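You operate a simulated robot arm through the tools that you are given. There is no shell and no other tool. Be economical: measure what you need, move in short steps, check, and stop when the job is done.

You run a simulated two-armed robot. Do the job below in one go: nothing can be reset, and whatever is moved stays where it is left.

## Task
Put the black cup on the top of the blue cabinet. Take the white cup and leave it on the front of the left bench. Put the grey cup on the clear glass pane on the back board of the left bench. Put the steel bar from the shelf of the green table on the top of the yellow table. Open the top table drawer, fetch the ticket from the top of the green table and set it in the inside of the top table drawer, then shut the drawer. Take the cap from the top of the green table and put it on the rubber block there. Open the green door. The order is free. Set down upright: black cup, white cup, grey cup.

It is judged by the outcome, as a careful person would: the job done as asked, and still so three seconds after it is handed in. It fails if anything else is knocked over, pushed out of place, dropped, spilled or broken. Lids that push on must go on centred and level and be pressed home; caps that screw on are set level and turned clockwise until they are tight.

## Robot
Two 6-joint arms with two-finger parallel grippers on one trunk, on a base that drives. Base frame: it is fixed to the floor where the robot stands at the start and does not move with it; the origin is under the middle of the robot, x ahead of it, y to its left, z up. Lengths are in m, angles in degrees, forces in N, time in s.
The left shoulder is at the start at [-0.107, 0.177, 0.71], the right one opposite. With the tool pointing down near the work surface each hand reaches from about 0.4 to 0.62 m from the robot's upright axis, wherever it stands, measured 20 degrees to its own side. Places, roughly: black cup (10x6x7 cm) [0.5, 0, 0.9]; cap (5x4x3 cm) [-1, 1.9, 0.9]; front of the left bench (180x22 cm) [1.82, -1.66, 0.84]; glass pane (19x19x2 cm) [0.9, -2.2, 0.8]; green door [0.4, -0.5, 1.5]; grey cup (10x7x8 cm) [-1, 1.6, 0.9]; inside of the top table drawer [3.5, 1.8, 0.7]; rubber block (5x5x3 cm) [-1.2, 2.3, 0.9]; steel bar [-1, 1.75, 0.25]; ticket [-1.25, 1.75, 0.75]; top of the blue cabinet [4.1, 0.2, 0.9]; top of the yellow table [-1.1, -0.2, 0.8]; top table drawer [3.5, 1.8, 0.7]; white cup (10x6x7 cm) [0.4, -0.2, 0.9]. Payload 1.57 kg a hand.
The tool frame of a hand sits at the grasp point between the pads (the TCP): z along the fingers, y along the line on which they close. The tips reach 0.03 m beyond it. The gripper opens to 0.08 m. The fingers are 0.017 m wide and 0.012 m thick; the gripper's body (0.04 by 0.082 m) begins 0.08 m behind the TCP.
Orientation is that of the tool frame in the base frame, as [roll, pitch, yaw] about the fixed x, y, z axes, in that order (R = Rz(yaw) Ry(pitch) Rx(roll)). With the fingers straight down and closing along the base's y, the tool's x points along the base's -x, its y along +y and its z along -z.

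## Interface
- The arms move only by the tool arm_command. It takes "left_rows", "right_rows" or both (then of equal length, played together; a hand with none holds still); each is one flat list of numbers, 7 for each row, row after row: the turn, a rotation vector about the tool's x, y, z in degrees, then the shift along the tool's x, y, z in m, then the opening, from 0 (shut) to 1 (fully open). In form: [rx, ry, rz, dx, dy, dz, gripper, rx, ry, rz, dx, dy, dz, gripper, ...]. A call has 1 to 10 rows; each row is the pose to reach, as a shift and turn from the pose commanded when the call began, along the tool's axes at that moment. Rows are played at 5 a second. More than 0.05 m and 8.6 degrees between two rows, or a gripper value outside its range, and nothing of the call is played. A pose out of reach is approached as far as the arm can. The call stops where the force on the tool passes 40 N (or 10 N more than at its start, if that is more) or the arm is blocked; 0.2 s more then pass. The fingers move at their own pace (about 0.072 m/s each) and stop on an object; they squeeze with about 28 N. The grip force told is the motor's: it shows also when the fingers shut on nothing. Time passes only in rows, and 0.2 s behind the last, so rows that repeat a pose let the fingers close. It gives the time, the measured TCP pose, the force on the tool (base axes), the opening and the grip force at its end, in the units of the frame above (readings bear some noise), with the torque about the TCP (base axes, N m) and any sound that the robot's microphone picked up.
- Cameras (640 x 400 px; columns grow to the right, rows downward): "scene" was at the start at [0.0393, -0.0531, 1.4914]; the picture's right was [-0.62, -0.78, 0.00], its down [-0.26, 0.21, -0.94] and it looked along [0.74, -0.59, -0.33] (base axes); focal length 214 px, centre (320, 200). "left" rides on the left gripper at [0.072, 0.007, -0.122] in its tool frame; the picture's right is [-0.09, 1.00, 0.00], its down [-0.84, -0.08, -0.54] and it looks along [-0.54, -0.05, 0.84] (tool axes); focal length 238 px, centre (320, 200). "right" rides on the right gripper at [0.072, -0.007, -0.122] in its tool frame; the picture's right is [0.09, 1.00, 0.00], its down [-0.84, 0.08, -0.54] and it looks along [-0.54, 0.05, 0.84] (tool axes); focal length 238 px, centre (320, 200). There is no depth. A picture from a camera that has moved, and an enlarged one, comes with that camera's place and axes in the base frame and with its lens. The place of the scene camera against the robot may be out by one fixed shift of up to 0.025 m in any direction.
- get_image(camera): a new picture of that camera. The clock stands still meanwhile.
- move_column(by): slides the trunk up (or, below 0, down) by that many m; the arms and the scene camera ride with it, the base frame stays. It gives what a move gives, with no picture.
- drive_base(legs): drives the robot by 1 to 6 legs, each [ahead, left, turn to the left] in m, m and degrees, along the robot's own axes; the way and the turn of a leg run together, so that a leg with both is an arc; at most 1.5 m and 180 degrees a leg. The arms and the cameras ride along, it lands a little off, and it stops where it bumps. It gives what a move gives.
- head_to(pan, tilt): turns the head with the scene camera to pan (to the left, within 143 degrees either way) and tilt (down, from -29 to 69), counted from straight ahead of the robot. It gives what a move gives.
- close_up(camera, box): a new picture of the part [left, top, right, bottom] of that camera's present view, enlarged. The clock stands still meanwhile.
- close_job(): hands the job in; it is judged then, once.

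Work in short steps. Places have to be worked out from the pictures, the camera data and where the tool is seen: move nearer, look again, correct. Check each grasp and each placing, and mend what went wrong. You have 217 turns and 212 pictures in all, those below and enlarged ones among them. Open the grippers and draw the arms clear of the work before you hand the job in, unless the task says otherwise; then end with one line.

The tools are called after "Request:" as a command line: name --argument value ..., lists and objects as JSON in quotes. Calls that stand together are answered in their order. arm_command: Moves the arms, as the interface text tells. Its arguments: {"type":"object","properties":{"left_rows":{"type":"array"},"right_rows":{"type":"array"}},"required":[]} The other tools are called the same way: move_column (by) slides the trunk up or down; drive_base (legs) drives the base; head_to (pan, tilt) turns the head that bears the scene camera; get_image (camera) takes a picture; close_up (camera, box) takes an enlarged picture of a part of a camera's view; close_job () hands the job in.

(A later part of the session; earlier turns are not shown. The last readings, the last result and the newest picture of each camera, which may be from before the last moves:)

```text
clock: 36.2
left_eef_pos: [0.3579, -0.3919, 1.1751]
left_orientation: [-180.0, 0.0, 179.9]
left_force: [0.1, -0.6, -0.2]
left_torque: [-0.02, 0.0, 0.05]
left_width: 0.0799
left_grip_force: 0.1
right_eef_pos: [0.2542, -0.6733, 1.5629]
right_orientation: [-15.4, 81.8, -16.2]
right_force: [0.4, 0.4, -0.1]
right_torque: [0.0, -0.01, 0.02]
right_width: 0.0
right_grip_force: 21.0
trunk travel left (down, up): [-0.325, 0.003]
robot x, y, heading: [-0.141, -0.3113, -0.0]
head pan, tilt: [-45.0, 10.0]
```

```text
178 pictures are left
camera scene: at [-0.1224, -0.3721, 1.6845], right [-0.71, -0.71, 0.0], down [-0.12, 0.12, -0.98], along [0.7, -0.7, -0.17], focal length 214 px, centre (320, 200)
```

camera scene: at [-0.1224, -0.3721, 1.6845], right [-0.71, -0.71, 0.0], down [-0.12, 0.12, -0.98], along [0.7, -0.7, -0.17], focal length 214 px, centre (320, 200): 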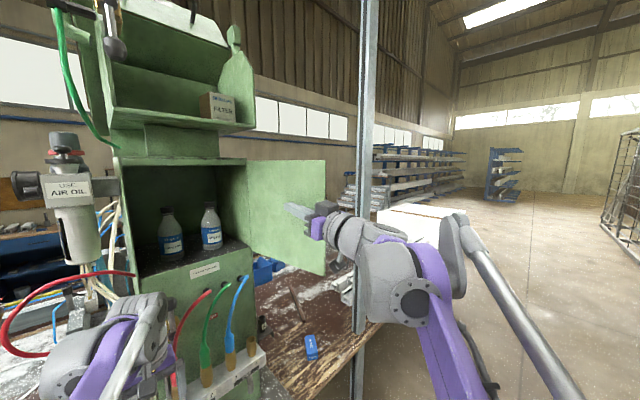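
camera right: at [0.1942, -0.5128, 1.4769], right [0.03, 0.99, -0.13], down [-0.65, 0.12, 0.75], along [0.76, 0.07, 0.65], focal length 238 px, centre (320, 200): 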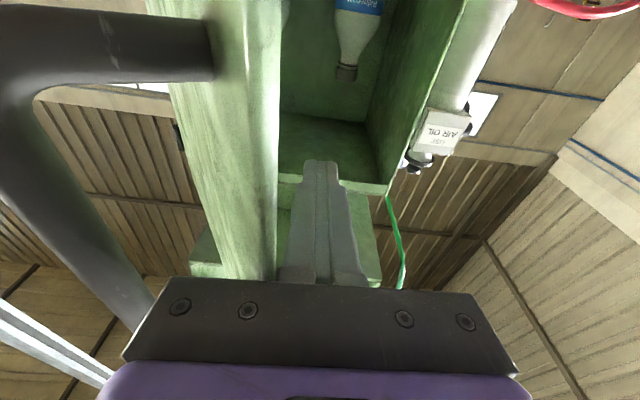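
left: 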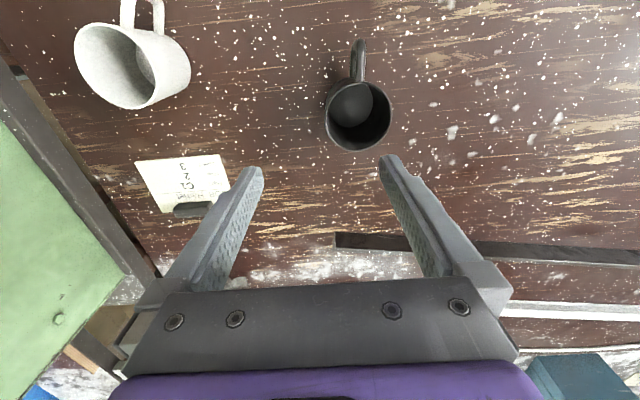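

The door stands at about 90°. I nudge it a little further with the arm, then back away to re-take the starting place.

Request:
arm_command --right_rows '[0, 0, 0, 0, -0.04, 0, 0, 0, 0, 0, 0, -0.08, 0, 0, 0, 0, 0, 0, -0.04, 0, 0]'

Request:
drive_base --legs '[[-0.25, 0.02, 0], [0, 0.29, 0]]'

Request:
get_image --camera "scene"

```text
clock: 36.8
left_eef_pos: [0.3576, -0.3916, 1.1749]
left_orientation: [179.9, 0.1, -180.0]
left_force: [-0.5, 0.0, 0.0]
left_torque: [0.04, 0.0, 0.0]
left_width: 0.0798
left_grip_force: 0.1
right_eef_pos: [0.2517, -0.7241, 1.5661]
right_orientation: [-17.1, 81.8, -16.8]
right_force: [-4.8, 6.2, -0.2]
right_torque: [0.03, 0.0, 0.15]
right_width: 0.0002
right_grip_force: 21.4
trunk travel left (down, up): [-0.325, 0.003]
robot x, y, heading: [-0.1453, -0.3129, -0.1]
head pan, tilt: [-45.0, 10.0]
stopped in row 2 (right hand): the force on the tool passed its limit at 57 N (the readings are from after the stop); the commanded pose is now the measured one
```

```text
clock: 41.3
left_eef_pos: [0.1117, -0.0843, 1.1748]
left_orientation: [-180.0, 0.1, 179.5]
left_force: [0.8, 0.0, 0.1]
left_torque: [-0.01, -0.03, 0.0]
left_width: 0.0801
left_grip_force: 0.1
right_eef_pos: [0.0027, -0.418, 1.5656]
right_orientation: [-17.1, 81.9, -17.1]
right_force: [-0.1, -0.7, -0.1]
right_torque: [0.02, -0.03, 0.04]
right_width: 0.0
right_grip_force: 22.1
trunk travel left (down, up): [-0.325, 0.003]
robot x, y, heading: [-0.3906, 0.0017, -0.4]
head pan, tilt: [-45.0, 10.0]
```

```text
177 pictures are left
camera scene: at [-0.3687, -0.0615, 1.6845], right [-0.71, -0.7, 0.0], down [-0.12, 0.12, -0.98], along [0.69, -0.7, -0.17], focal length 214 px, centre (320, 200)
```

scene: 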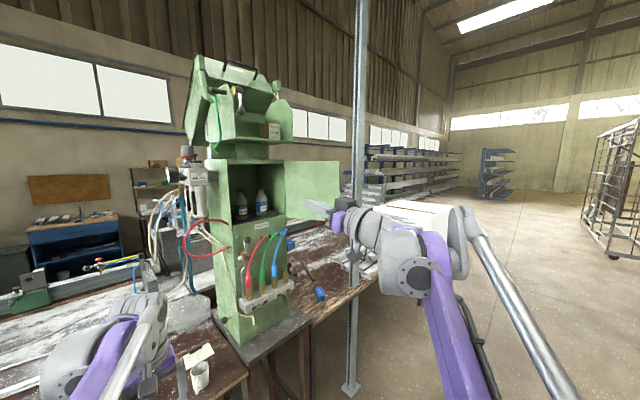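

The door is fully open (about 100°). I fold the right hand back to pointing down and lower the column for the cups.

Request:
arm_command --right_rows '[0, 8.4, 0, 0.03, 0, 0.01, 1, 0, 16.8, 0, 0.06, 0, 0.02, 1, 0, 25.2, 0, 0.09, 0, 0.03, 1, 0, 33.6, 0, 0.12, 0, 0.04, 1, 0, 42, 0, 0.15, 0, 0.05, 1, 0, 50.4, 0, 0.18, 0, 0.06, 1, 0, 58.8, 0, 0.21, 0, 0.07, 1, 0, 67.2, 0, 0.24, 0, 0.08, 1, 0, 75.6, 0, 0.27, 0, 0.09, 1, 0, 84, 0, 0.29, 0, 0.1, 1]'

Request:
move_column --by -0.175

```text
clock: 43.5
left_eef_pos: [0.1158, -0.0845, 1.1742]
left_orientation: [180.0, 0.0, 179.6]
left_force: [0.7, 0.2, -0.1]
left_torque: [-0.01, 0.02, 0.0]
left_width: 0.08
left_grip_force: 0.1
right_eef_pos: [0.1435, -0.4301, 1.2888]
right_orientation: [-177.6, 13.6, -179.7]
right_force: [-0.3, -0.5, 0.1]
right_torque: [0.03, 0.02, -0.01]
right_width: 0.0798
right_grip_force: 0.0
trunk travel left (down, up): [-0.325, 0.003]
robot x, y, heading: [-0.3904, 0.0005, -0.5]
head pan, tilt: [-45.0, 10.0]
```

```text
clock: 45.5
left_eef_pos: [0.1117, -0.0844, 0.9995]
left_orientation: [180.0, 0.0, 179.6]
left_force: [0.9, 0.6, 0.1]
left_torque: [-0.01, -0.01, -0.02]
left_width: 0.08
left_grip_force: 0.0
right_eef_pos: [0.1202, -0.4294, 1.0519]
right_orientation: [-177.7, 7.5, -179.7]
right_force: [-0.2, 0.1, 0.1]
right_torque: [-0.01, 0.02, -0.01]
right_width: 0.0804
right_grip_force: 0.1
trunk travel left (down, up): [-0.15, 0.178]
robot x, y, heading: [-0.386, -0.0001, -0.6]
head pan, tilt: [-45.0, 10.0]
```

Right hand needs leveling and must come inboard before driving forward so it clears the green cabinet.

Request:
arm_command --right_rows '[0.6, 2, 0, 0.036, 0.037, 0, 1, 1.2, 4, 0, 0.07, 0.075, 0, 1, 1.8, 6, 0, 0.105, 0.11, 0, 1, 2.3, 7.5, 0, 0.145, 0.15, 0, 1, 2.3, 7.5, 0, 0.145, 0.15, 0, 1]'

Request:
drive_base --legs '[[0.386, 0, 0.6]]'

Request:
get_image --camera "left"

Request:
get_image --camera "right"

```text
refused: row 1 steps farther than a row can; nothing moved
```

```text
clock: 47.3
left_eef_pos: [0.368, -0.079, 0.9993]
left_orientation: [-180.0, 0.1, -179.8]
left_force: [0.8, 0.0, -1.0]
left_torque: [-0.01, 0.01, -0.01]
left_width: 0.0802
left_grip_force: 0.0
right_eef_pos: [0.3675, -0.423, 1.0528]
right_orientation: [-178.4, 5.1, -179.4]
right_force: [-0.4, -0.7, -0.4]
right_torque: [0.0, -0.01, 0.0]
right_width: 0.0801
right_grip_force: 0.0
trunk travel left (down, up): [-0.15, 0.178]
robot x, y, heading: [-0.1355, 0.0013, -0.1]
head pan, tilt: [-45.0, 10.0]
stopped in leg 1: the force on the tool passed its limit at 196 N (the readings are from after the stop); the commanded pose is now the measured one
```

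```text
176 pictures are left
camera left: at [0.296, -0.073, 1.1222], right [0.09, 1.0, 0.0], down [0.84, -0.07, 0.54], along [0.54, -0.05, -0.84], focal length 238 px, centre (320, 200)
```

left: 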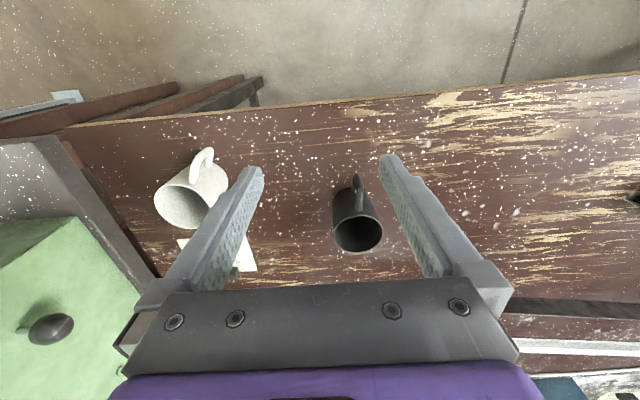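

```text
175 pictures are left
camera right: at [0.2861, -0.4259, 1.1676], right [-0.1, 0.99, -0.04], down [0.78, 0.1, 0.61], along [0.61, 0.03, -0.79], focal length 238 px, centre (320, 200)
```

right: 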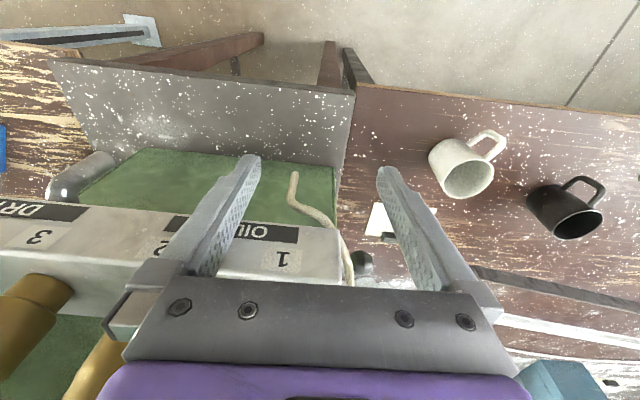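

My combined call bumped the right hand into the cabinet's valve block when the arm rows were refused; nothing seems displaced. I back off and move the hand inboard in smaller rows.

Request:
drive_base --legs '[[-0.1, 0, 0]]'

Request:
arm_command --right_rows '[0.4, 1, 0, 0.025, 0.028, 0, 1, 0.8, 2, 0, 0.05, 0.056, 0, 1, 1.2, 3, 0, 0.075, 0.084, 0, 1, 1.6, 4, 0, 0.1, 0.112, 0, 1, 1.6, 5, 0, 0.125, 0.14, 0, 1, 1.6, 5, 0, 0.145, 0.15, 0, 1]'

Request:
get_image --camera "scene"

```text
clock: 48.5
left_eef_pos: [0.2687, -0.0806, 1.0]
left_orientation: [-180.0, 0.2, -179.8]
left_force: [-1.0, -0.6, -0.5]
left_torque: [0.04, 0.02, 0.01]
left_width: 0.08
left_grip_force: 0.0
right_eef_pos: [0.2667, -0.4233, 1.0534]
right_orientation: [-178.4, 5.2, -179.4]
right_force: [0.3, 0.2, 1.2]
right_torque: [0.02, -0.04, -0.01]
right_width: 0.0797
right_grip_force: 0.2
trunk travel left (down, up): [-0.15, 0.178]
robot x, y, heading: [-0.2363, 0.0033, 0.1]
head pan, tilt: [-45.0, 10.0]
```

```text
clock: 49.9
left_eef_pos: [0.2672, -0.079, 0.9994]
left_orientation: [-180.0, 0.1, -179.8]
left_force: [-0.4, 0.8, 1.0]
left_torque: [0.01, -0.01, 0.01]
left_width: 0.0799
left_grip_force: 0.1
right_eef_pos: [0.1185, -0.2744, 1.0349]
right_orientation: [-176.8, 0.1, -179.6]
right_force: [0.3, 1.0, 0.3]
right_torque: [-0.04, -0.01, 0.01]
right_width: 0.0799
right_grip_force: 0.1
trunk travel left (down, up): [-0.15, 0.178]
robot x, y, heading: [-0.2365, -0.0002, 0.2]
head pan, tilt: [-45.0, 10.0]
```

```text
174 pictures are left
camera scene: at [-0.2028, -0.062, 1.5065], right [-0.71, -0.71, 0.0], down [-0.12, 0.12, -0.98], along [0.7, -0.69, -0.17], focal length 214 px, centre (320, 200)
```

scene: 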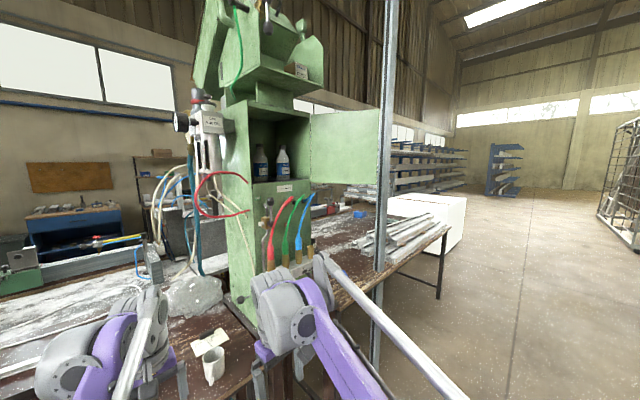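

Right hand is inboard now; cups re-measured at black (0.49,-0.044) and white (0.432,-0.242). I drive to the starting place and look.

Request:
drive_base --legs '[[0.236, 0, 0]]'

Request:
get_image --camera "left"

Request:
get_image --camera "right"

```text
clock: 51.6
left_eef_pos: [0.5005, -0.0805, 0.9988]
left_orientation: [180.0, 0.0, -179.9]
left_force: [-0.2, -0.4, 0.3]
left_torque: [0.02, 0.05, 0.01]
left_width: 0.0802
left_grip_force: 0.0
right_eef_pos: [0.351, -0.275, 1.0345]
right_orientation: [-176.8, -0.1, -179.7]
right_force: [0.3, 0.2, -1.3]
right_torque: [-0.04, 0.02, 0.0]
right_width: 0.0798
right_grip_force: 0.1
trunk travel left (down, up): [-0.15, 0.178]
robot x, y, heading: [-0.0015, 0.0013, 0.1]
head pan, tilt: [-45.0, 10.0]
```

```text
173 pictures are left
camera left: at [0.4285, -0.0741, 1.1217], right [0.09, 1.0, 0.0], down [0.84, -0.08, 0.54], along [0.54, -0.05, -0.84], focal length 238 px, centre (320, 200)
```

left: 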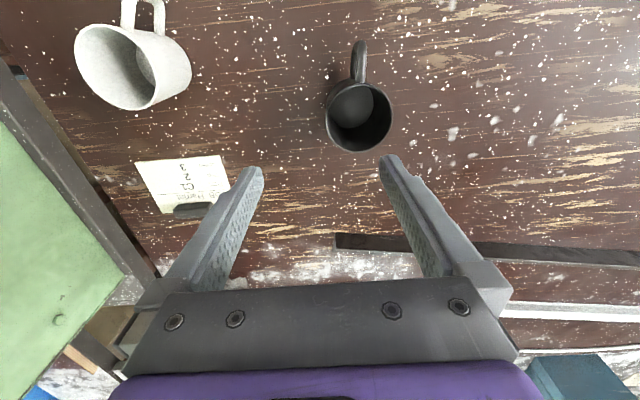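

```text
172 pictures are left
camera right: at [0.2809, -0.2742, 1.1563], right [-0.1, 0.99, -0.06], down [0.84, 0.11, 0.54], along [0.54, 0.01, -0.84], focal length 238 px, centre (320, 200)
```

right: 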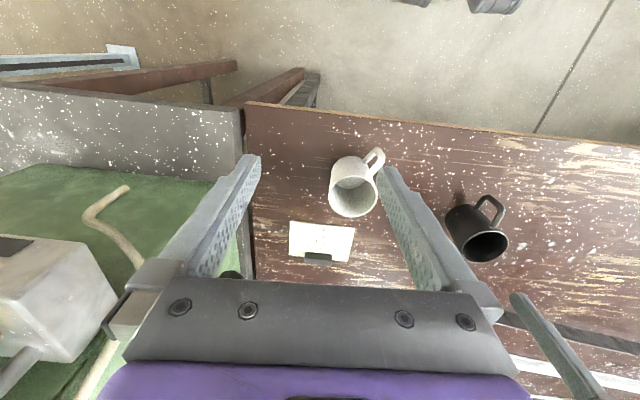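

White is at about (0.428,-0.236), black (0.488,-0.044); both handles point back toward me, so closing along y is free. Both hands go over and down, straddling the cups.

Request:
arm_command --left_rows '[0, 0, 0, 0.006, 0.018, 0, 1, 0, 0, 0, 0.0125, 0.0365, 0, 1, 0, 0, 0, 0.0125, 0.0365, 0.03, 1, 0, 0, 0, 0.0125, 0.0365, 0.05, 1, 0, 0, 0, 0.0125, 0.0365, 0.05, 1]' --right_rows '[-1.6, 0, 0, -0.038, 0.02, 0, 1, -3.2, 0, 0, -0.077, 0.039, 0, 1, -3.2, 0, 0, -0.077, 0.039, 0.04, 1, -3.2, 0, 0, -0.077, 0.039, 0.08, 1, -3.2, 0, 0, -0.077, 0.039, 0.09, 1]'

Request:
get_image --camera "left"

Request:
get_image --camera "right"

```text
clock: 52.8
left_eef_pos: [0.489, -0.0447, 0.9494]
left_orientation: [180.0, 0.1, -180.0]
left_force: [0.0, -0.3, -0.1]
left_torque: [-0.01, 0.02, 0.01]
left_width: 0.0801
left_grip_force: 0.1
right_eef_pos: [0.4262, -0.2412, 0.9445]
right_orientation: [-179.9, 0.0, -179.7]
right_force: [0.0, 0.2, 0.1]
right_torque: [0.03, -0.01, -0.01]
right_width: 0.0797
right_grip_force: 0.0
trunk travel left (down, up): [-0.15, 0.178]
robot x, y, heading: [-0.0022, -0.0001, -0.0]
head pan, tilt: [-45.0, 10.0]
```

```text
171 pictures are left
camera left: at [0.4162, -0.038, 1.0724], right [0.09, 1.0, 0.0], down [0.84, -0.08, 0.54], along [0.54, -0.05, -0.84], focal length 238 px, centre (320, 200)
```

left: 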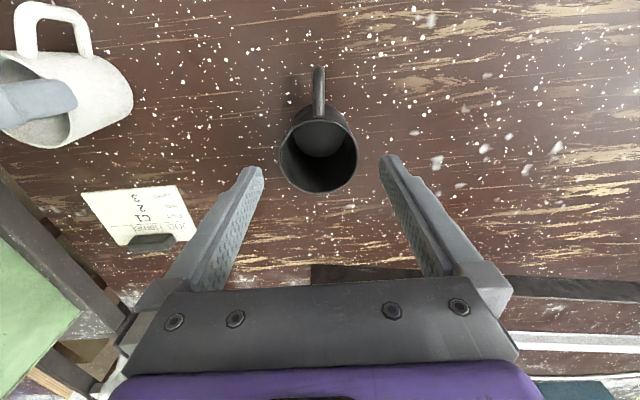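

```text
170 pictures are left
camera right: at [0.3562, -0.2465, 1.0647], right [-0.1, 1.0, 0.0], down [0.84, 0.08, 0.54], along [0.54, 0.05, -0.84], focal length 238 px, centre (320, 200)
```

right: 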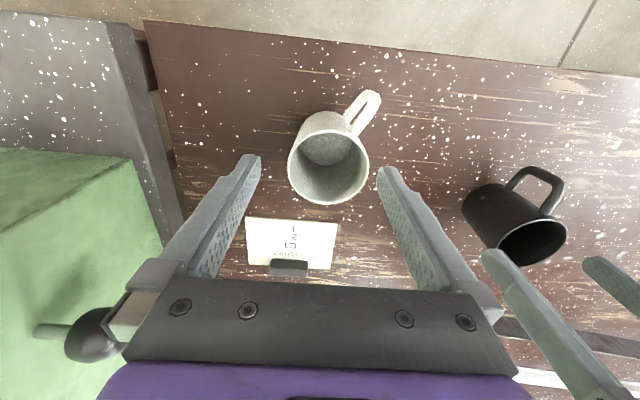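

Fingers straddle both cups; small lateral corrections (left −6 mm x, right +7 mm y), then down and close.

Request:
arm_command --left_rows '[0, 0, 0, 0.006, 0, 0, 1, 0, 0, 0, 0.006, 0, 0.035, 1, 0, 0, 0, 0.006, 0, 0.07, 1, 0, 0, 0, 0.006, 0, 0.07, 0, 0, 0, 0, 0.006, 0, 0.07, 0, 0, 0, 0, 0.006, 0, 0.07, 0]' --right_rows '[0, 0, 0, 0.002, 0.0075, 0, 1, 0, 0, 0, 0.002, 0.0075, 0.033, 1, 0, 0, 0, 0.002, 0.0075, 0.066, 1, 0, 0, 0, 0.002, 0.0075, 0.066, 0, 0, 0, 0, 0.002, 0.0075, 0.066, 0, 0, 0, 0, 0.002, 0.0075, 0.066, 0]'

Request:
get_image --camera "left"

Request:
get_image --camera "right"

```text
clock: 54.2
left_eef_pos: [0.4817, -0.0442, 0.8791]
left_orientation: [-180.0, 0.1, -180.0]
left_force: [-0.2, -0.2, -0.1]
left_torque: [0.01, -0.04, 0.0]
left_width: 0.0585
left_grip_force: 27.5
right_eef_pos: [0.4244, -0.2322, 0.8773]
right_orientation: [179.9, 0.1, -179.7]
right_force: [-0.1, -0.4, 0.6]
right_torque: [0.02, 0.01, 0.01]
right_width: 0.0561
right_grip_force: 28.0
trunk travel left (down, up): [-0.15, 0.178]
robot x, y, heading: [-0.0031, -0.0013, -0.2]
head pan, tilt: [-45.0, 10.0]
```

```text
169 pictures are left
camera left: at [0.4101, -0.0375, 1.0022], right [0.09, 1.0, 0.0], down [0.84, -0.08, 0.54], along [0.54, -0.05, -0.84], focal length 238 px, centre (320, 200)
```

left: 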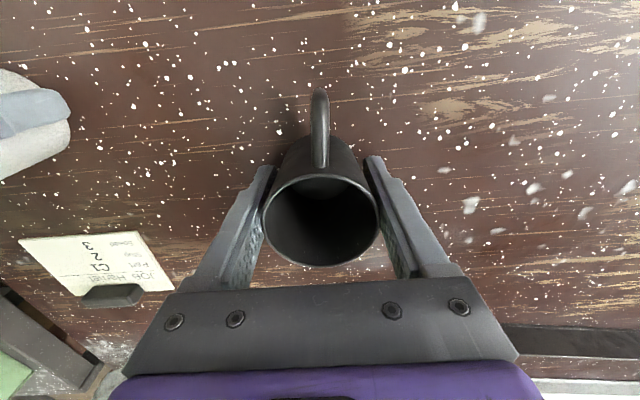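

```text
168 pictures are left
camera right: at [0.3542, -0.2386, 0.9982], right [-0.1, 1.0, 0.0], down [0.84, 0.08, 0.54], along [0.54, 0.05, -0.84], focal length 238 px, centre (320, 200)
```

right: 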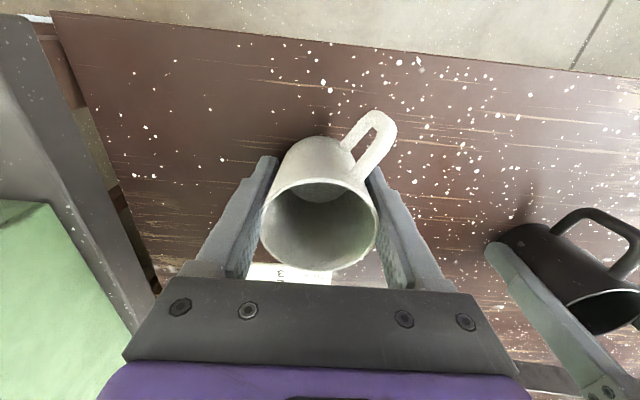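

Both cups are gripped (5.9 and 5.6 cm). I lift them with the column, back away, and look down the aisle to the right.

Request:
move_column --by 0.15

Request:
drive_base --legs '[[-0.3, 0, 0]]'

Request:
head_to --pan -95 --tilt 25

Request:
get_image --camera "scene"

```text
clock: 56.0
left_eef_pos: [0.4808, -0.0455, 1.0286]
left_orientation: [179.9, 0.1, -179.8]
left_force: [0.1, 0.4, -0.1]
left_torque: [0.0, 0.01, 0.01]
left_width: 0.0585
left_grip_force: 28.0
right_eef_pos: [0.4266, -0.2323, 1.0283]
right_orientation: [-180.0, -0.1, -179.7]
right_force: [0.0, -0.6, -1.0]
right_torque: [0.01, -0.04, 0.02]
right_width: 0.0558
right_grip_force: 28.6
trunk travel left (down, up): [-0.3, 0.028]
robot x, y, heading: [0.0005, 0.0005, 0.3]
head pan, tilt: [-45.0, 10.0]
```

```text
clock: 58.0
left_eef_pos: [0.181, -0.0448, 1.0298]
left_orientation: [180.0, 0.1, 179.9]
left_force: [0.9, 0.3, -1.5]
left_torque: [0.02, -0.01, -0.02]
left_width: 0.0585
left_grip_force: 28.1
right_eef_pos: [0.1255, -0.2344, 1.0272]
right_orientation: [180.0, 0.1, -179.9]
right_force: [-0.2, 0.1, -1.8]
right_torque: [0.02, -0.03, 0.0]
right_width: 0.0561
right_grip_force: 28.5
trunk travel left (down, up): [-0.3, 0.028]
robot x, y, heading: [-0.3052, -0.0001, -0.2]
head pan, tilt: [-45.0, 10.0]
```

```text
clock: 59.2
left_eef_pos: [0.181, -0.0458, 1.0288]
left_orientation: [-180.0, 0.1, -179.9]
left_force: [0.1, -0.4, 1.0]
left_torque: [0.0, -0.01, -0.01]
left_width: 0.0587
left_grip_force: 27.7
right_eef_pos: [0.1249, -0.2341, 1.0268]
right_orientation: [-180.0, 0.1, -179.8]
right_force: [0.0, 0.0, -1.2]
right_torque: [-0.01, 0.03, -0.01]
right_width: 0.0558
right_grip_force: 28.2
trunk travel left (down, up): [-0.3, 0.028]
robot x, y, heading: [-0.3026, -0.0033, -0.1]
head pan, tilt: [-95.0, 25.0]
```

```text
167 pictures are left
camera scene: at [-0.3543, -0.0879, 1.635], right [-1.0, 0.09, 0.0], down [0.04, 0.42, -0.91], along [-0.08, -0.9, -0.42], focal length 214 px, centre (320, 200)
```

scene: 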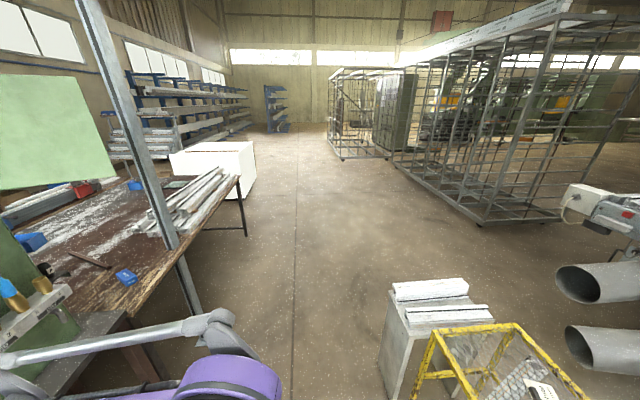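

The left bench's near corner is around (0.36,-2.5), with a white box beyond; the lane is clear at x≈-0.25. I turn right and drive along it, then look left.

Request:
drive_base --legs '[[0, 0, -90], [1.5, 0.05, 0], [1.1, 0, 0]]'

Request:
head_to --pan 60 --tilt 25

Request:
get_image --camera "scene"

```text
refused: leg 2 is longer than a leg can be; nothing moved
```

```text
clock: 61.6
left_eef_pos: [0.1812, -0.0451, 1.0291]
left_orientation: [180.0, 0.1, 180.0]
left_force: [-0.6, 0.2, -0.8]
left_torque: [0.01, 0.0, 0.0]
left_width: 0.0587
left_grip_force: 28.5
right_eef_pos: [0.1247, -0.2332, 1.0263]
right_orientation: [180.0, 0.1, -179.8]
right_force: [0.0, 0.2, -0.7]
right_torque: [0.0, 0.01, 0.03]
right_width: 0.0556
right_grip_force: 27.8
trunk travel left (down, up): [-0.3, 0.028]
robot x, y, heading: [-0.3002, 0.0023, -0.1]
head pan, tilt: [60.0, 25.0]
```

```text
166 pictures are left
camera scene: at [-0.3001, 0.0837, 1.635], right [0.87, -0.5, 0.0], down [-0.21, -0.37, -0.91], along [0.45, 0.78, -0.42], focal length 214 px, centre (320, 200)
```

scene: 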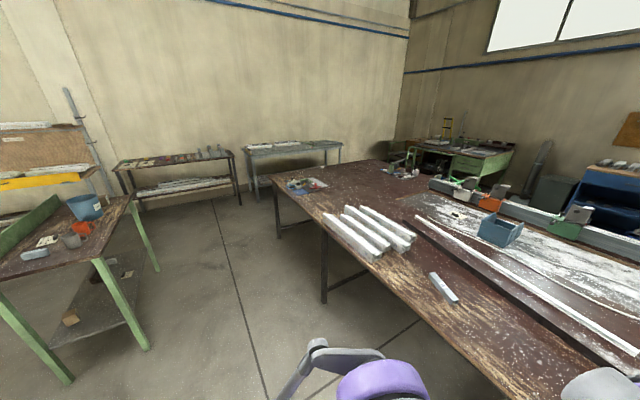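

There is also a passage around the left end of the bench at y≈2.95 (useful later). Now the right lane, with legs within limits.

Request:
drive_base --legs '[[0, 0, -90], [1.4, 0.05, 0], [1.1, 0, 0]]'

Request:
get_image --camera "scene"

```text
clock: 77.4
left_eef_pos: [-0.2426, -2.9491, 1.028]
left_orientation: [180.0, 0.1, 90.6]
left_force: [-1.1, 0.4, -1.3]
left_torque: [0.0, 0.01, -0.04]
left_width: 0.0564
left_grip_force: 28.0
right_eef_pos: [-0.4317, -2.8959, 1.0277]
right_orientation: [-180.0, 0.1, 90.9]
right_force: [-0.4, 0.3, -1.0]
right_torque: [0.01, 0.01, -0.02]
right_width: 0.0546
right_grip_force: 27.8
trunk travel left (down, up): [-0.3, 0.028]
robot x, y, heading: [-0.2054, -2.4643, -89.5]
head pan, tilt: [60.0, 25.0]
```

```text
165 pictures are left
camera scene: at [-0.1254, -2.4628, 1.635], right [-0.49, -0.87, 0.0], down [-0.37, 0.21, -0.91], along [0.79, -0.44, -0.42], focal length 214 px, centre (320, 200)
```

scene: 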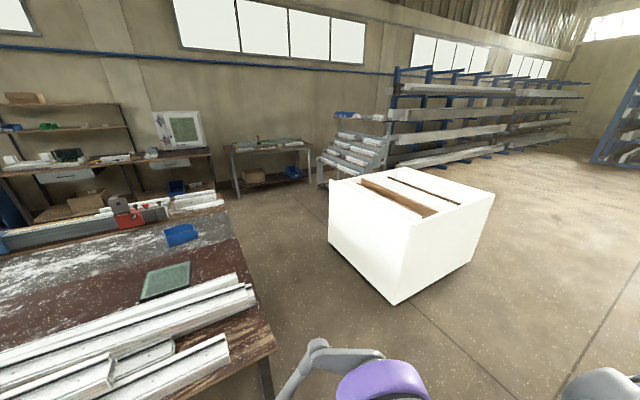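

The pane sits near (0.98,-2.17), the bench ends at y≈-2.57, and the white box face is at y≈-3.65, leaving a 1.1 m gap. I drive through at y≈-3.1 facing +x and look back left.

Request:
drive_base --legs '[[0.63, 0, 0], [0, 0, 90], [1.35, 0, 0], [1.3, 0, 0]]'

Request:
head_to --pan 110 --tilt 25

Request:
get_image --camera "scene"

Request:
head_to --pan 55 --tilt 20

Request:
get_image --camera "scene"

```text
clock: 97.2
left_eef_pos: [2.9341, -3.1188, 1.029]
left_orientation: [179.9, 0.1, -179.8]
left_force: [-0.6, 0.3, -0.4]
left_torque: [0.02, -0.04, 0.02]
left_width: 0.0556
left_grip_force: 28.4
right_eef_pos: [2.8806, -3.3086, 1.0276]
right_orientation: [180.0, 0.2, -179.7]
right_force: [0.1, 0.2, -0.7]
right_torque: [0.0, 0.01, 0.01]
right_width: 0.0542
right_grip_force: 28.3
trunk travel left (down, up): [-0.3, 0.028]
robot x, y, heading: [2.4531, -3.0758, -0.3]
head pan, tilt: [60.0, 25.0]
```

```text
clock: 98.4
left_eef_pos: [2.9358, -3.1183, 1.0288]
left_orientation: [180.0, 0.1, -179.9]
left_force: [-0.2, 0.4, -0.5]
left_torque: [0.01, -0.01, -0.03]
left_width: 0.0554
left_grip_force: 27.9
right_eef_pos: [2.8808, -3.3086, 1.0285]
right_orientation: [-180.0, 0.1, -179.7]
right_force: [0.0, -0.4, -0.9]
right_torque: [0.0, -0.05, -0.05]
right_width: 0.0544
right_grip_force: 28.4
trunk travel left (down, up): [-0.3, 0.028]
robot x, y, heading: [2.4492, -3.0769, 0.4]
head pan, tilt: [110.0, 25.0]
```

```text
164 pictures are left
camera scene: at [2.3762, -2.9852, 1.635], right [0.94, 0.34, 0.0], down [0.14, -0.4, -0.91], along [-0.31, 0.85, -0.42], focal length 214 px, centre (320, 200)
```

scene: 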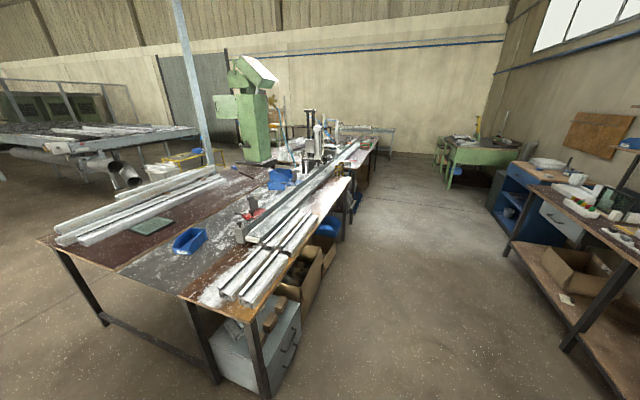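

```text
clock: 99.6
left_eef_pos: [2.9346, -3.1202, 1.0278]
left_orientation: [179.9, 0.1, -179.8]
left_force: [0.4, -0.5, -1.4]
left_torque: [0.03, -0.01, -0.01]
left_width: 0.0554
left_grip_force: 28.2
right_eef_pos: [2.8798, -3.3089, 1.0279]
right_orientation: [-180.0, 0.1, -179.6]
right_force: [0.3, 0.4, 0.4]
right_torque: [0.06, -0.01, 0.01]
right_width: 0.0542
right_grip_force: 28.0
trunk travel left (down, up): [-0.3, 0.028]
robot x, y, heading: [2.4543, -3.0757, 0.2]
head pan, tilt: [55.0, 20.0]
```

```text
163 pictures are left
camera scene: at [2.4611, -2.9953, 1.6431], right [0.82, -0.57, 0.0], down [-0.2, -0.28, -0.94], along [0.54, 0.77, -0.34], focal length 214 px, centre (320, 200)
```

scene: 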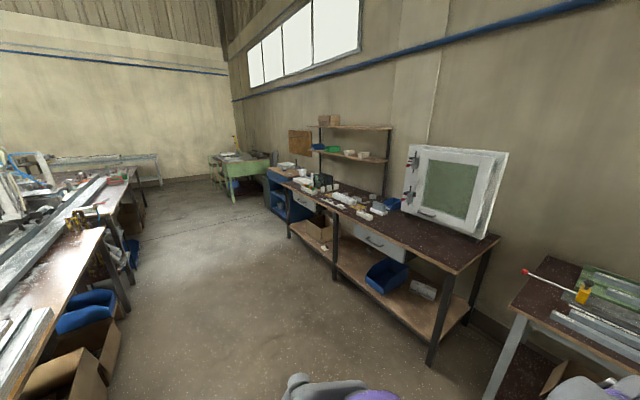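

The front strip (x≈1.7–1.93) is free between y≈-1.6 and -1.0, beyond the white bars. I drive up and turn to face the bench front.

Request:
drive_base --legs '[[0, 0, 90], [1.47, -0.15, 0], [0, 0, 90]]'

Request:
head_to --pan 0 --tilt 35

Request:
get_image --camera "scene"

```text
clock: 114.7
left_eef_pos: [2.0852, -1.5798, 1.0294]
left_orientation: [-180.0, 0.1, 2.2]
left_force: [0.3, 0.1, -0.7]
left_torque: [0.04, -0.02, -0.03]
left_width: 0.0547
left_grip_force: 28.1
right_eef_pos: [2.1336, -1.3886, 1.0266]
right_orientation: [180.0, 0.1, 2.2]
right_force: [-0.8, -0.4, -0.4]
right_torque: [0.02, 0.0, -0.02]
right_width: 0.0541
right_grip_force: 27.8
trunk travel left (down, up): [-0.3, 0.028]
robot x, y, heading: [2.5708, -1.6037, -177.7]
head pan, tilt: [55.0, 20.0]
```

```text
clock: 115.9
left_eef_pos: [2.0861, -1.5791, 1.0291]
left_orientation: [-179.8, 0.0, 2.0]
left_force: [0.1, -0.2, 0.4]
left_torque: [-0.01, 0.03, 0.02]
left_width: 0.0546
left_grip_force: 27.5
right_eef_pos: [2.1334, -1.3888, 1.0273]
right_orientation: [-180.0, 0.2, 2.2]
right_force: [0.3, -0.7, -1.1]
right_torque: [-0.01, 0.02, -0.03]
right_width: 0.0542
right_grip_force: 27.9
trunk travel left (down, up): [-0.3, 0.028]
robot x, y, heading: [2.5693, -1.609, -178.0]
head pan, tilt: [0.0, 35.0]
```

```text
162 pictures are left
camera scene: at [2.5236, -1.6035, 1.6193], right [-0.04, 1.0, 0.0], down [0.57, 0.02, -0.82], along [-0.82, -0.03, -0.57], focal length 214 px, centre (320, 200)
```

scene: 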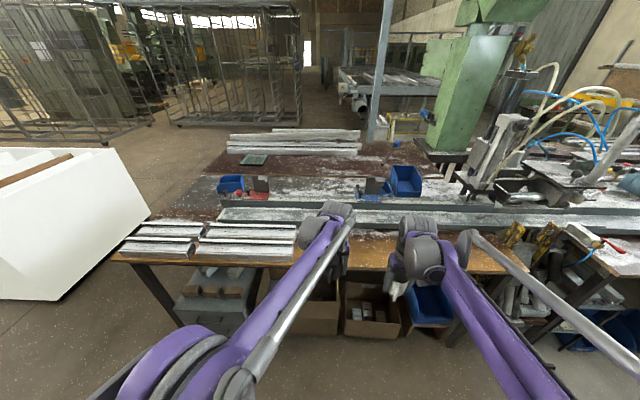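

The strip ahead is free. The grip widths have shrunk a bit, so I check both cups in the grippers.

Request:
get_image --camera "left"

Request:
get_image --camera "right"

```text
161 pictures are left
camera left: at [2.1573, -1.5837, 1.1519], right [-0.06, -1.0, 0.0], down [-0.84, 0.05, 0.54], along [-0.54, 0.03, -0.84], focal length 238 px, centre (320, 200)
```

left: 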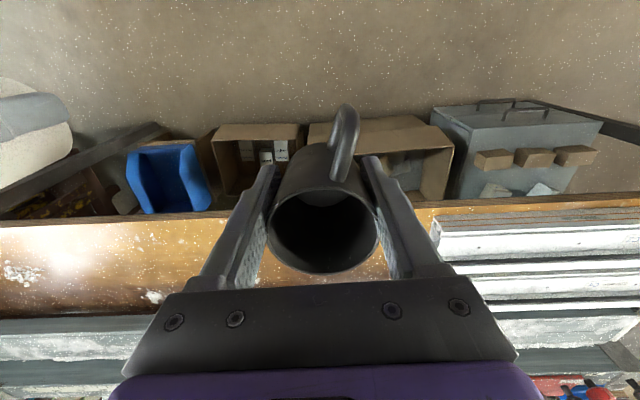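

```text
160 pictures are left
camera right: at [2.2072, -1.3786, 1.1483], right [0.13, -0.99, 0.0], down [-0.83, -0.11, 0.54], along [-0.54, -0.07, -0.84], focal length 238 px, centre (320, 200)
```

right: 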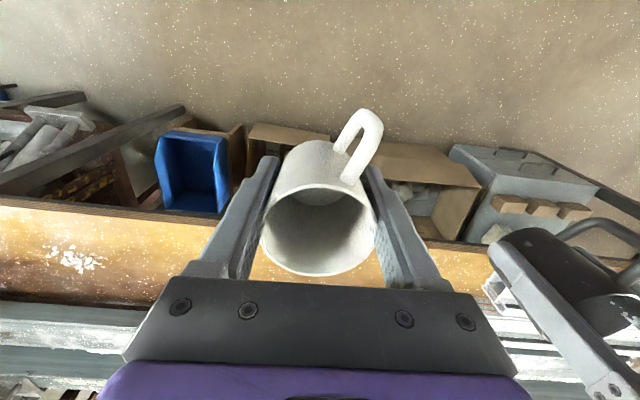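

Cups are still upright and held. I drive 0.2 m nearer, then extend the right arm over the strip.

Request:
drive_base --legs '[[0.2, 0, -2]]'

Request:
arm_command --right_rows '[0, 0, 0, -0.03, 0, 0.03, 0, 0, 0, 0, -0.06, 0, 0.06, 0, 0, 0, 0, -0.095, 0, 0.09, 0]'

Request:
get_image --camera "right"

Request:
get_image --camera "scene"

```text
clock: 117.5
left_eef_pos: [1.8882, -1.568, 1.0287]
left_orientation: [-180.0, 0.1, 0.3]
left_force: [-0.6, 0.2, 0.1]
left_torque: [-0.03, -0.02, 0.0]
left_width: 0.0548
left_grip_force: 28.0
right_eef_pos: [1.9439, -1.3782, 1.0267]
right_orientation: [180.0, 0.2, 0.3]
right_force: [-0.1, -0.6, -0.8]
right_torque: [0.04, 0.0, -0.02]
right_width: 0.0542
right_grip_force: 27.6
trunk travel left (down, up): [-0.3, 0.028]
robot x, y, heading: [2.3705, -1.6097, -179.8]
head pan, tilt: [0.0, 35.0]
```

```text
clock: 118.3
left_eef_pos: [1.8858, -1.5665, 1.028]
left_orientation: [-180.0, 0.0, 0.2]
left_force: [-1.0, 0.6, -0.5]
left_torque: [0.01, -0.02, -0.03]
left_width: 0.0545
left_grip_force: 28.4
right_eef_pos: [1.8473, -1.3779, 0.9344]
right_orientation: [-180.0, 0.0, 0.4]
right_force: [0.7, -0.3, -1.2]
right_torque: [-0.01, 0.0, 0.01]
right_width: 0.0544
right_grip_force: 28.1
trunk travel left (down, up): [-0.3, 0.028]
robot x, y, heading: [2.3775, -1.6136, -180.2]
head pan, tilt: [0.0, 35.0]
```

```text
159 pictures are left
camera right: at [1.9204, -1.3703, 1.0557], right [0.1, -1.0, 0.0], down [-0.84, -0.08, 0.54], along [-0.54, -0.05, -0.84], focal length 238 px, centre (320, 200)
```

right: 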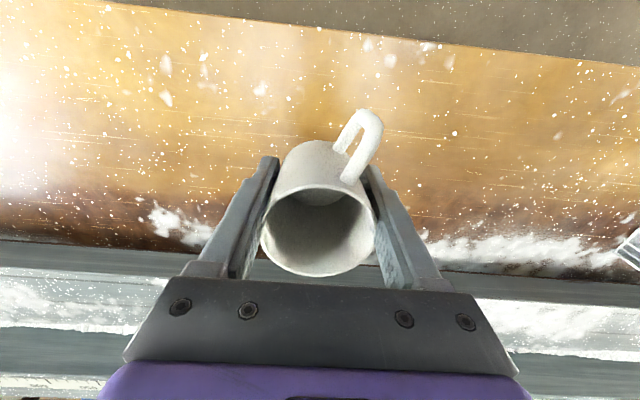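

```text
158 pictures are left
camera scene: at [2.3239, -1.6053, 1.6192], right [0.0, 1.0, 0.0], down [0.57, 0.0, -0.82], along [-0.82, 0.0, -0.57], focal length 214 px, centre (320, 200)
```

scene: 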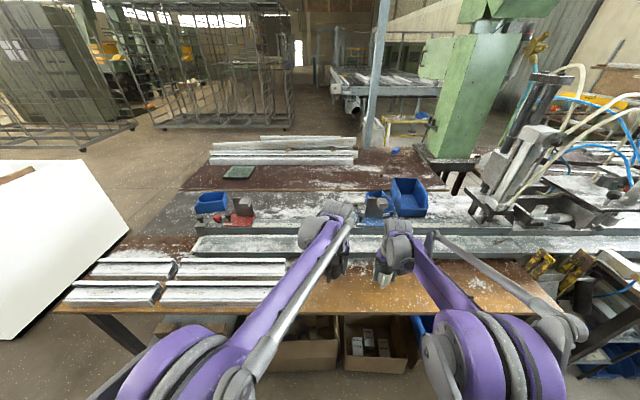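

The cup hangs over the free strip. I lower in fine steps watching the force.

Request:
arm_command --right_rows '[0, 0, 0, 0, 0, 0.02, 0, 0, 0, 0, 0, 0, 0.032, 0, 0, 0, 0, 0, 0, 0.038, 0, 0, 0, 0, 0, 0, 0.042, 0]'

Request:
get_image --camera "right"

```text
clock: 119.3
left_eef_pos: [1.8873, -1.568, 1.0297]
left_orientation: [-179.9, 0.0, 0.1]
left_force: [0.0, 0.1, -0.6]
left_torque: [0.0, 0.01, -0.02]
left_width: 0.0547
left_grip_force: 27.7
right_eef_pos: [1.8482, -1.3793, 0.8955]
right_orientation: [-180.0, 0.0, 0.4]
right_force: [0.8, 0.3, -0.2]
right_torque: [-0.02, 0.0, 0.0]
right_width: 0.0545
right_grip_force: 27.5
trunk travel left (down, up): [-0.3, 0.028]
robot x, y, heading: [2.3757, -1.6102, -179.9]
head pan, tilt: [0.0, 35.0]
```

```text
157 pictures are left
camera right: at [1.9215, -1.3715, 1.0159], right [0.1, -1.0, 0.0], down [-0.84, -0.08, 0.54], along [-0.54, -0.05, -0.84], focal length 238 px, centre (320, 200)
```

right: 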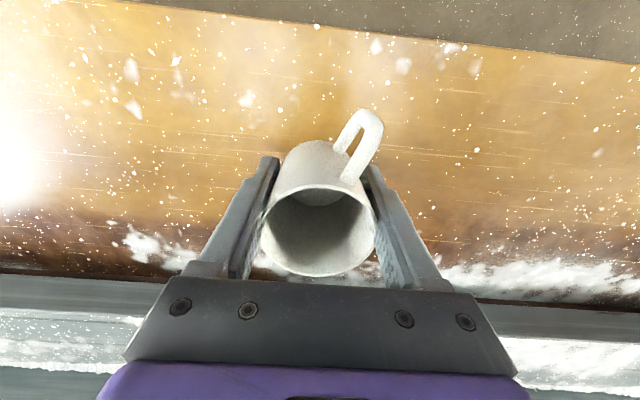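

No contact yet; I continue down in 5 mm steps.

Request:
arm_command --right_rows '[0, 0, 0, 0, 0, 0.005, 0, 0, 0, 0, 0, 0, 0.01, 0, 0, 0, 0, 0, 0, 0.013, 0, 0, 0, 0, 0, 0, 0.016, 0]'

```text
clock: 120.3
left_eef_pos: [1.8876, -1.5669, 1.0299]
left_orientation: [179.9, 0.1, 0.2]
left_force: [-0.4, -0.6, -0.7]
left_torque: [-0.01, -0.02, 0.0]
left_width: 0.0548
left_grip_force: 28.2
right_eef_pos: [1.8483, -1.3789, 0.8784]
right_orientation: [180.0, 0.1, 0.4]
right_force: [-0.4, 0.6, -0.5]
right_torque: [-0.01, -0.03, -0.01]
right_width: 0.054
right_grip_force: 27.7
trunk travel left (down, up): [-0.3, 0.028]
robot x, y, heading: [2.3737, -1.6129, -179.6]
head pan, tilt: [0.0, 35.0]
```

Request:
arm_command --right_rows '[0, 0, 0, 0, 0, 0.003, 0, 0, 0, 0, 0, 0, 0.006, 0, 0, 0, 0, 0, 0, 0.009, 0]'

Request:
get_image --camera "right"

```text
clock: 121.1
left_eef_pos: [1.889, -1.5669, 1.0305]
left_orientation: [179.9, 0.1, 0.2]
left_force: [0.4, 0.3, 0.5]
left_torque: [0.02, 0.02, 0.02]
left_width: 0.0544
left_grip_force: 28.2
right_eef_pos: [1.8489, -1.3793, 0.8714]
right_orientation: [-179.9, 0.1, 0.3]
right_force: [-2.4, 4.9, 19.6]
right_torque: [-0.07, -0.08, -0.02]
right_width: 0.0547
right_grip_force: 27.8
trunk travel left (down, up): [-0.3, 0.028]
robot x, y, heading: [2.375, -1.6117, -179.9]
head pan, tilt: [0.0, 35.0]
```

```text
156 pictures are left
camera right: at [1.9223, -1.3709, 0.9922], right [0.1, -1.0, 0.0], down [-0.83, -0.08, 0.54], along [-0.54, -0.05, -0.84], focal length 238 px, centre (320, 200)
```

right: 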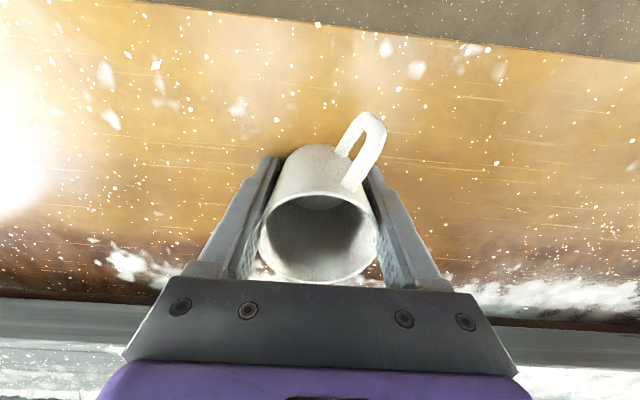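

Contact (20 N upward). I ease off 2 mm, open, and lift straight up.

Request:
arm_command --right_rows '[0, 0, 0, 0, 0, -0.002, 0, 0, 0, 0, 0, 0, -0.002, 1, 0, 0, 0, 0, 0, -0.002, 1, 0, 0, 0, 0, 0, -0.002, 1, 0, 0, 0, 0, 0, -0.04, 1, 0, 0, 0, 0, 0, -0.08, 1, 0, 0, 0, 0, 0, -0.12, 1, 0, 0, 0, 0, 0, -0.16, 1]'

Request:
get_image --camera "right"

```text
clock: 122.9
left_eef_pos: [1.8903, -1.5691, 1.0292]
left_orientation: [180.0, 0.1, 0.3]
left_force: [0.4, 0.4, 0.3]
left_torque: [0.0, 0.02, 0.0]
left_width: 0.0545
left_grip_force: 28.0
right_eef_pos: [1.8472, -1.3789, 1.0315]
right_orientation: [-180.0, 0.2, 0.4]
right_force: [0.2, 0.1, 0.2]
right_torque: [-0.02, 0.0, -0.01]
right_width: 0.0803
right_grip_force: 0.0
trunk travel left (down, up): [-0.3, 0.028]
robot x, y, heading: [2.3729, -1.61, -179.9]
head pan, tilt: [0.0, 35.0]
```

```text
155 pictures are left
camera right: at [1.9214, -1.3711, 1.1523], right [0.1, -1.0, 0.0], down [-0.84, -0.08, 0.54], along [-0.54, -0.05, -0.84], focal length 238 px, centre (320, 200)
```

right: 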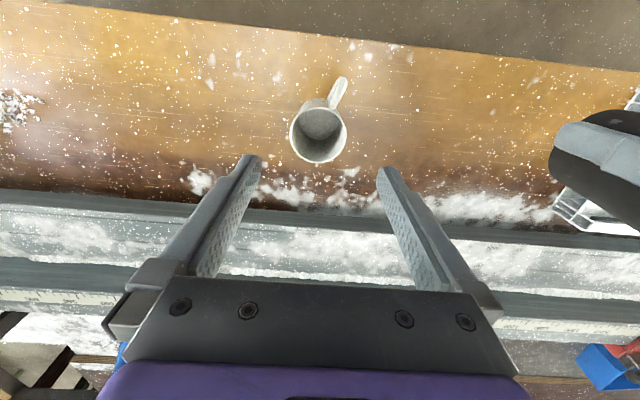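

White cup stands upright on the bench front. I back away, turn to face +x and go up toward the blue cabinet.

Request:
drive_base --legs '[[-0.35, 0, 0], [0, 0, 180], [0, 1.3, 0], [0, 0.45, 0]]'

Request:
get_image --camera "scene"

```text
clock: 148.1
left_eef_pos: [3.1489, 0.1405, 1.0289]
left_orientation: [-180.0, 0.0, -177.5]
left_force: [0.2, 0.6, -0.5]
left_torque: [0.02, -0.01, -0.01]
left_width: 0.0547
left_grip_force: 27.9
right_eef_pos: [3.1985, -0.0457, 1.032]
right_orientation: [180.0, 0.1, -177.3]
right_force: [0.7, 0.8, 0.6]
right_torque: [0.01, -0.01, 0.02]
right_width: 0.0799
right_grip_force: 0.1
trunk travel left (down, up): [-0.3, 0.028]
robot x, y, heading: [2.6623, 0.1664, 2.2]
head pan, tilt: [0.0, 35.0]
```

```text
154 pictures are left
camera scene: at [2.7092, 0.1711, 1.6193], right [0.04, -1.0, 0.0], down [-0.57, -0.02, -0.82], along [0.82, 0.03, -0.57], focal length 214 px, centre (320, 200)
```

scene: 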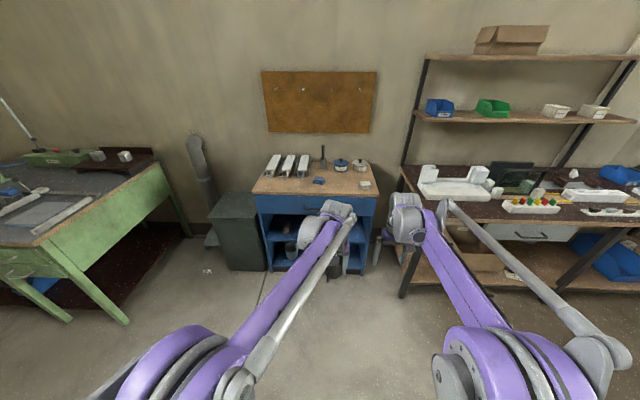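

The blue cabinet's top front edge is at x≈3.8, y -0.13 to 0.6. I enlarge to find free room on it.

Request:
close_up --camera "scene" --box '[240, 140, 400, 240]'

```text
4.00 times, centred on (320, 190) of scene
camera zoom: at [2.7092, 0.1711, 1.6193], right [0.04, -1.0, 0.0], down [-0.57, -0.02, -0.82], along [0.82, 0.03, -0.57], focal length 858 px, centre (320, 240)
```

zoom: 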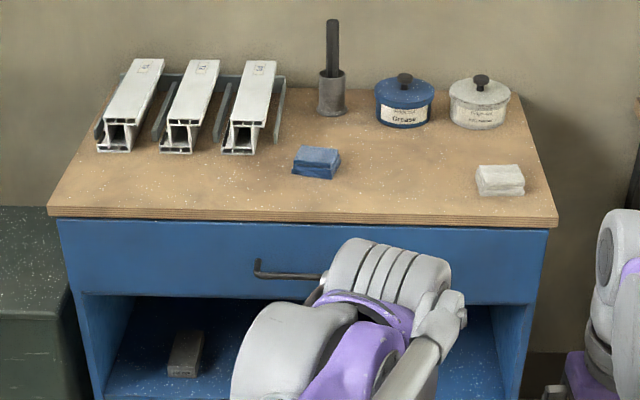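

A free spot between the two soap-like blocks is at about (3.93,0.07). I retract the right hand, then drive nearer.

Request:
arm_command --right_rows '[0, 0, 0, 0.035, -0.01, -0.03, 0.5, 0, 0, 0, 0.07, -0.02, -0.06, 0, 0, 0, 0, 0.105, -0.03, -0.09, 0, 0, 0, 0, 0.14, -0.04, -0.12, 0]'

Request:
drive_base --legs '[[0.7, -0.08, -2.2]]'

Request:
get_image --camera "left"

Request:
get_image --camera "scene"

```text
clock: 149.1
left_eef_pos: [3.1485, 0.1409, 1.0288]
left_orientation: [-180.0, 0.1, -177.5]
left_force: [0.0, -1.7, -0.3]
left_torque: [0.01, 0.01, -0.01]
left_width: 0.0544
left_grip_force: 28.5
right_eef_pos: [3.0596, -0.092, 1.1488]
right_orientation: [-179.9, 0.1, -177.3]
right_force: [0.0, -0.7, -0.1]
right_torque: [0.0, -0.01, -0.04]
right_width: 0.0001
right_grip_force: 21.3
trunk travel left (down, up): [-0.3, 0.028]
robot x, y, heading: [2.6642, 0.1646, 2.4]
head pan, tilt: [0.0, 35.0]
```

```text
clock: 152.9
left_eef_pos: [3.8479, 0.063, 1.0306]
left_orientation: [179.9, 0.1, -179.4]
left_force: [0.6, 0.1, 0.2]
left_torque: [0.02, 0.02, 0.01]
left_width: 0.0543
left_grip_force: 27.6
right_eef_pos: [3.7517, -0.1666, 1.1487]
right_orientation: [179.9, 0.1, -179.2]
right_force: [0.3, 0.2, -0.4]
right_torque: [0.0, 0.02, 0.0]
right_width: 0.0002
right_grip_force: 21.1
trunk travel left (down, up): [-0.3, 0.028]
robot x, y, heading: [3.3656, 0.1059, 0.5]
head pan, tilt: [0.0, 35.0]
```

```text
152 pictures are left
camera left: at [3.7764, 0.0691, 1.1519], right [0.08, 1.0, 0.0], down [0.84, -0.07, 0.54], along [0.54, -0.04, -0.84], focal length 238 px, centre (320, 200)
```

left: 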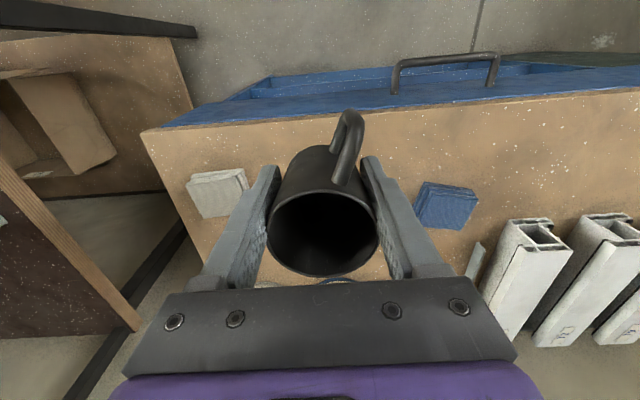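

```text
151 pictures are left
camera scene: at [3.4091, 0.1078, 1.6192], right [0.01, -1.0, 0.0], down [-0.57, -0.01, -0.82], along [0.82, 0.01, -0.57], focal length 214 px, centre (320, 200)
```

scene: 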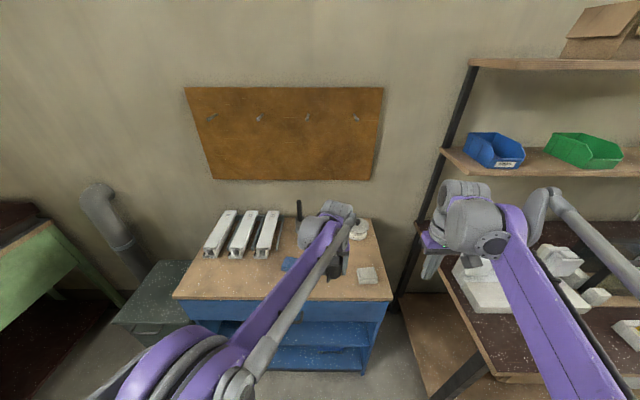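

The cup is between the blocks; I move 7 cm further in, 1 cm left, and down part way.

Request:
arm_command --left_rows '[0, 0, 0, -0.036, 0.006, 0, 0, 0, 0, 0, -0.072, 0.012, 0.01, 0, 0, 0, 0, -0.072, 0.012, 0.04, 0, 0, 0, 0, -0.072, 0.012, 0.07, 0]'

Request:
get_image --camera "left"

```text
clock: 153.9
left_eef_pos: [3.9215, 0.0763, 0.9591]
left_orientation: [180.0, 0.0, -179.4]
left_force: [-0.9, 0.2, 0.1]
left_torque: [0.04, -0.03, 0.01]
left_width: 0.0545
left_grip_force: 27.8
right_eef_pos: [3.7526, -0.1681, 1.1484]
right_orientation: [-180.0, 0.0, -179.2]
right_force: [0.6, 0.0, 0.8]
right_torque: [0.01, 0.02, 0.03]
right_width: 0.0001
right_grip_force: 21.4
trunk travel left (down, up): [-0.3, 0.028]
robot x, y, heading: [3.365, 0.0992, 0.3]
head pan, tilt: [0.0, 35.0]
```

```text
150 pictures are left
camera left: at [3.8494, 0.0828, 1.0821], right [0.08, 1.0, 0.0], down [0.84, -0.07, 0.54], along [0.54, -0.04, -0.84], focal length 238 px, centre (320, 200)
```

left: 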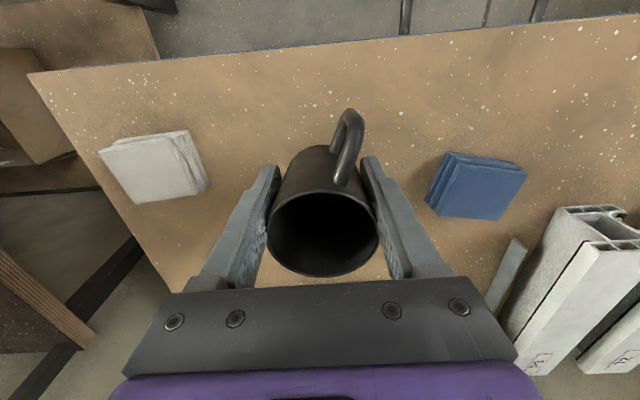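

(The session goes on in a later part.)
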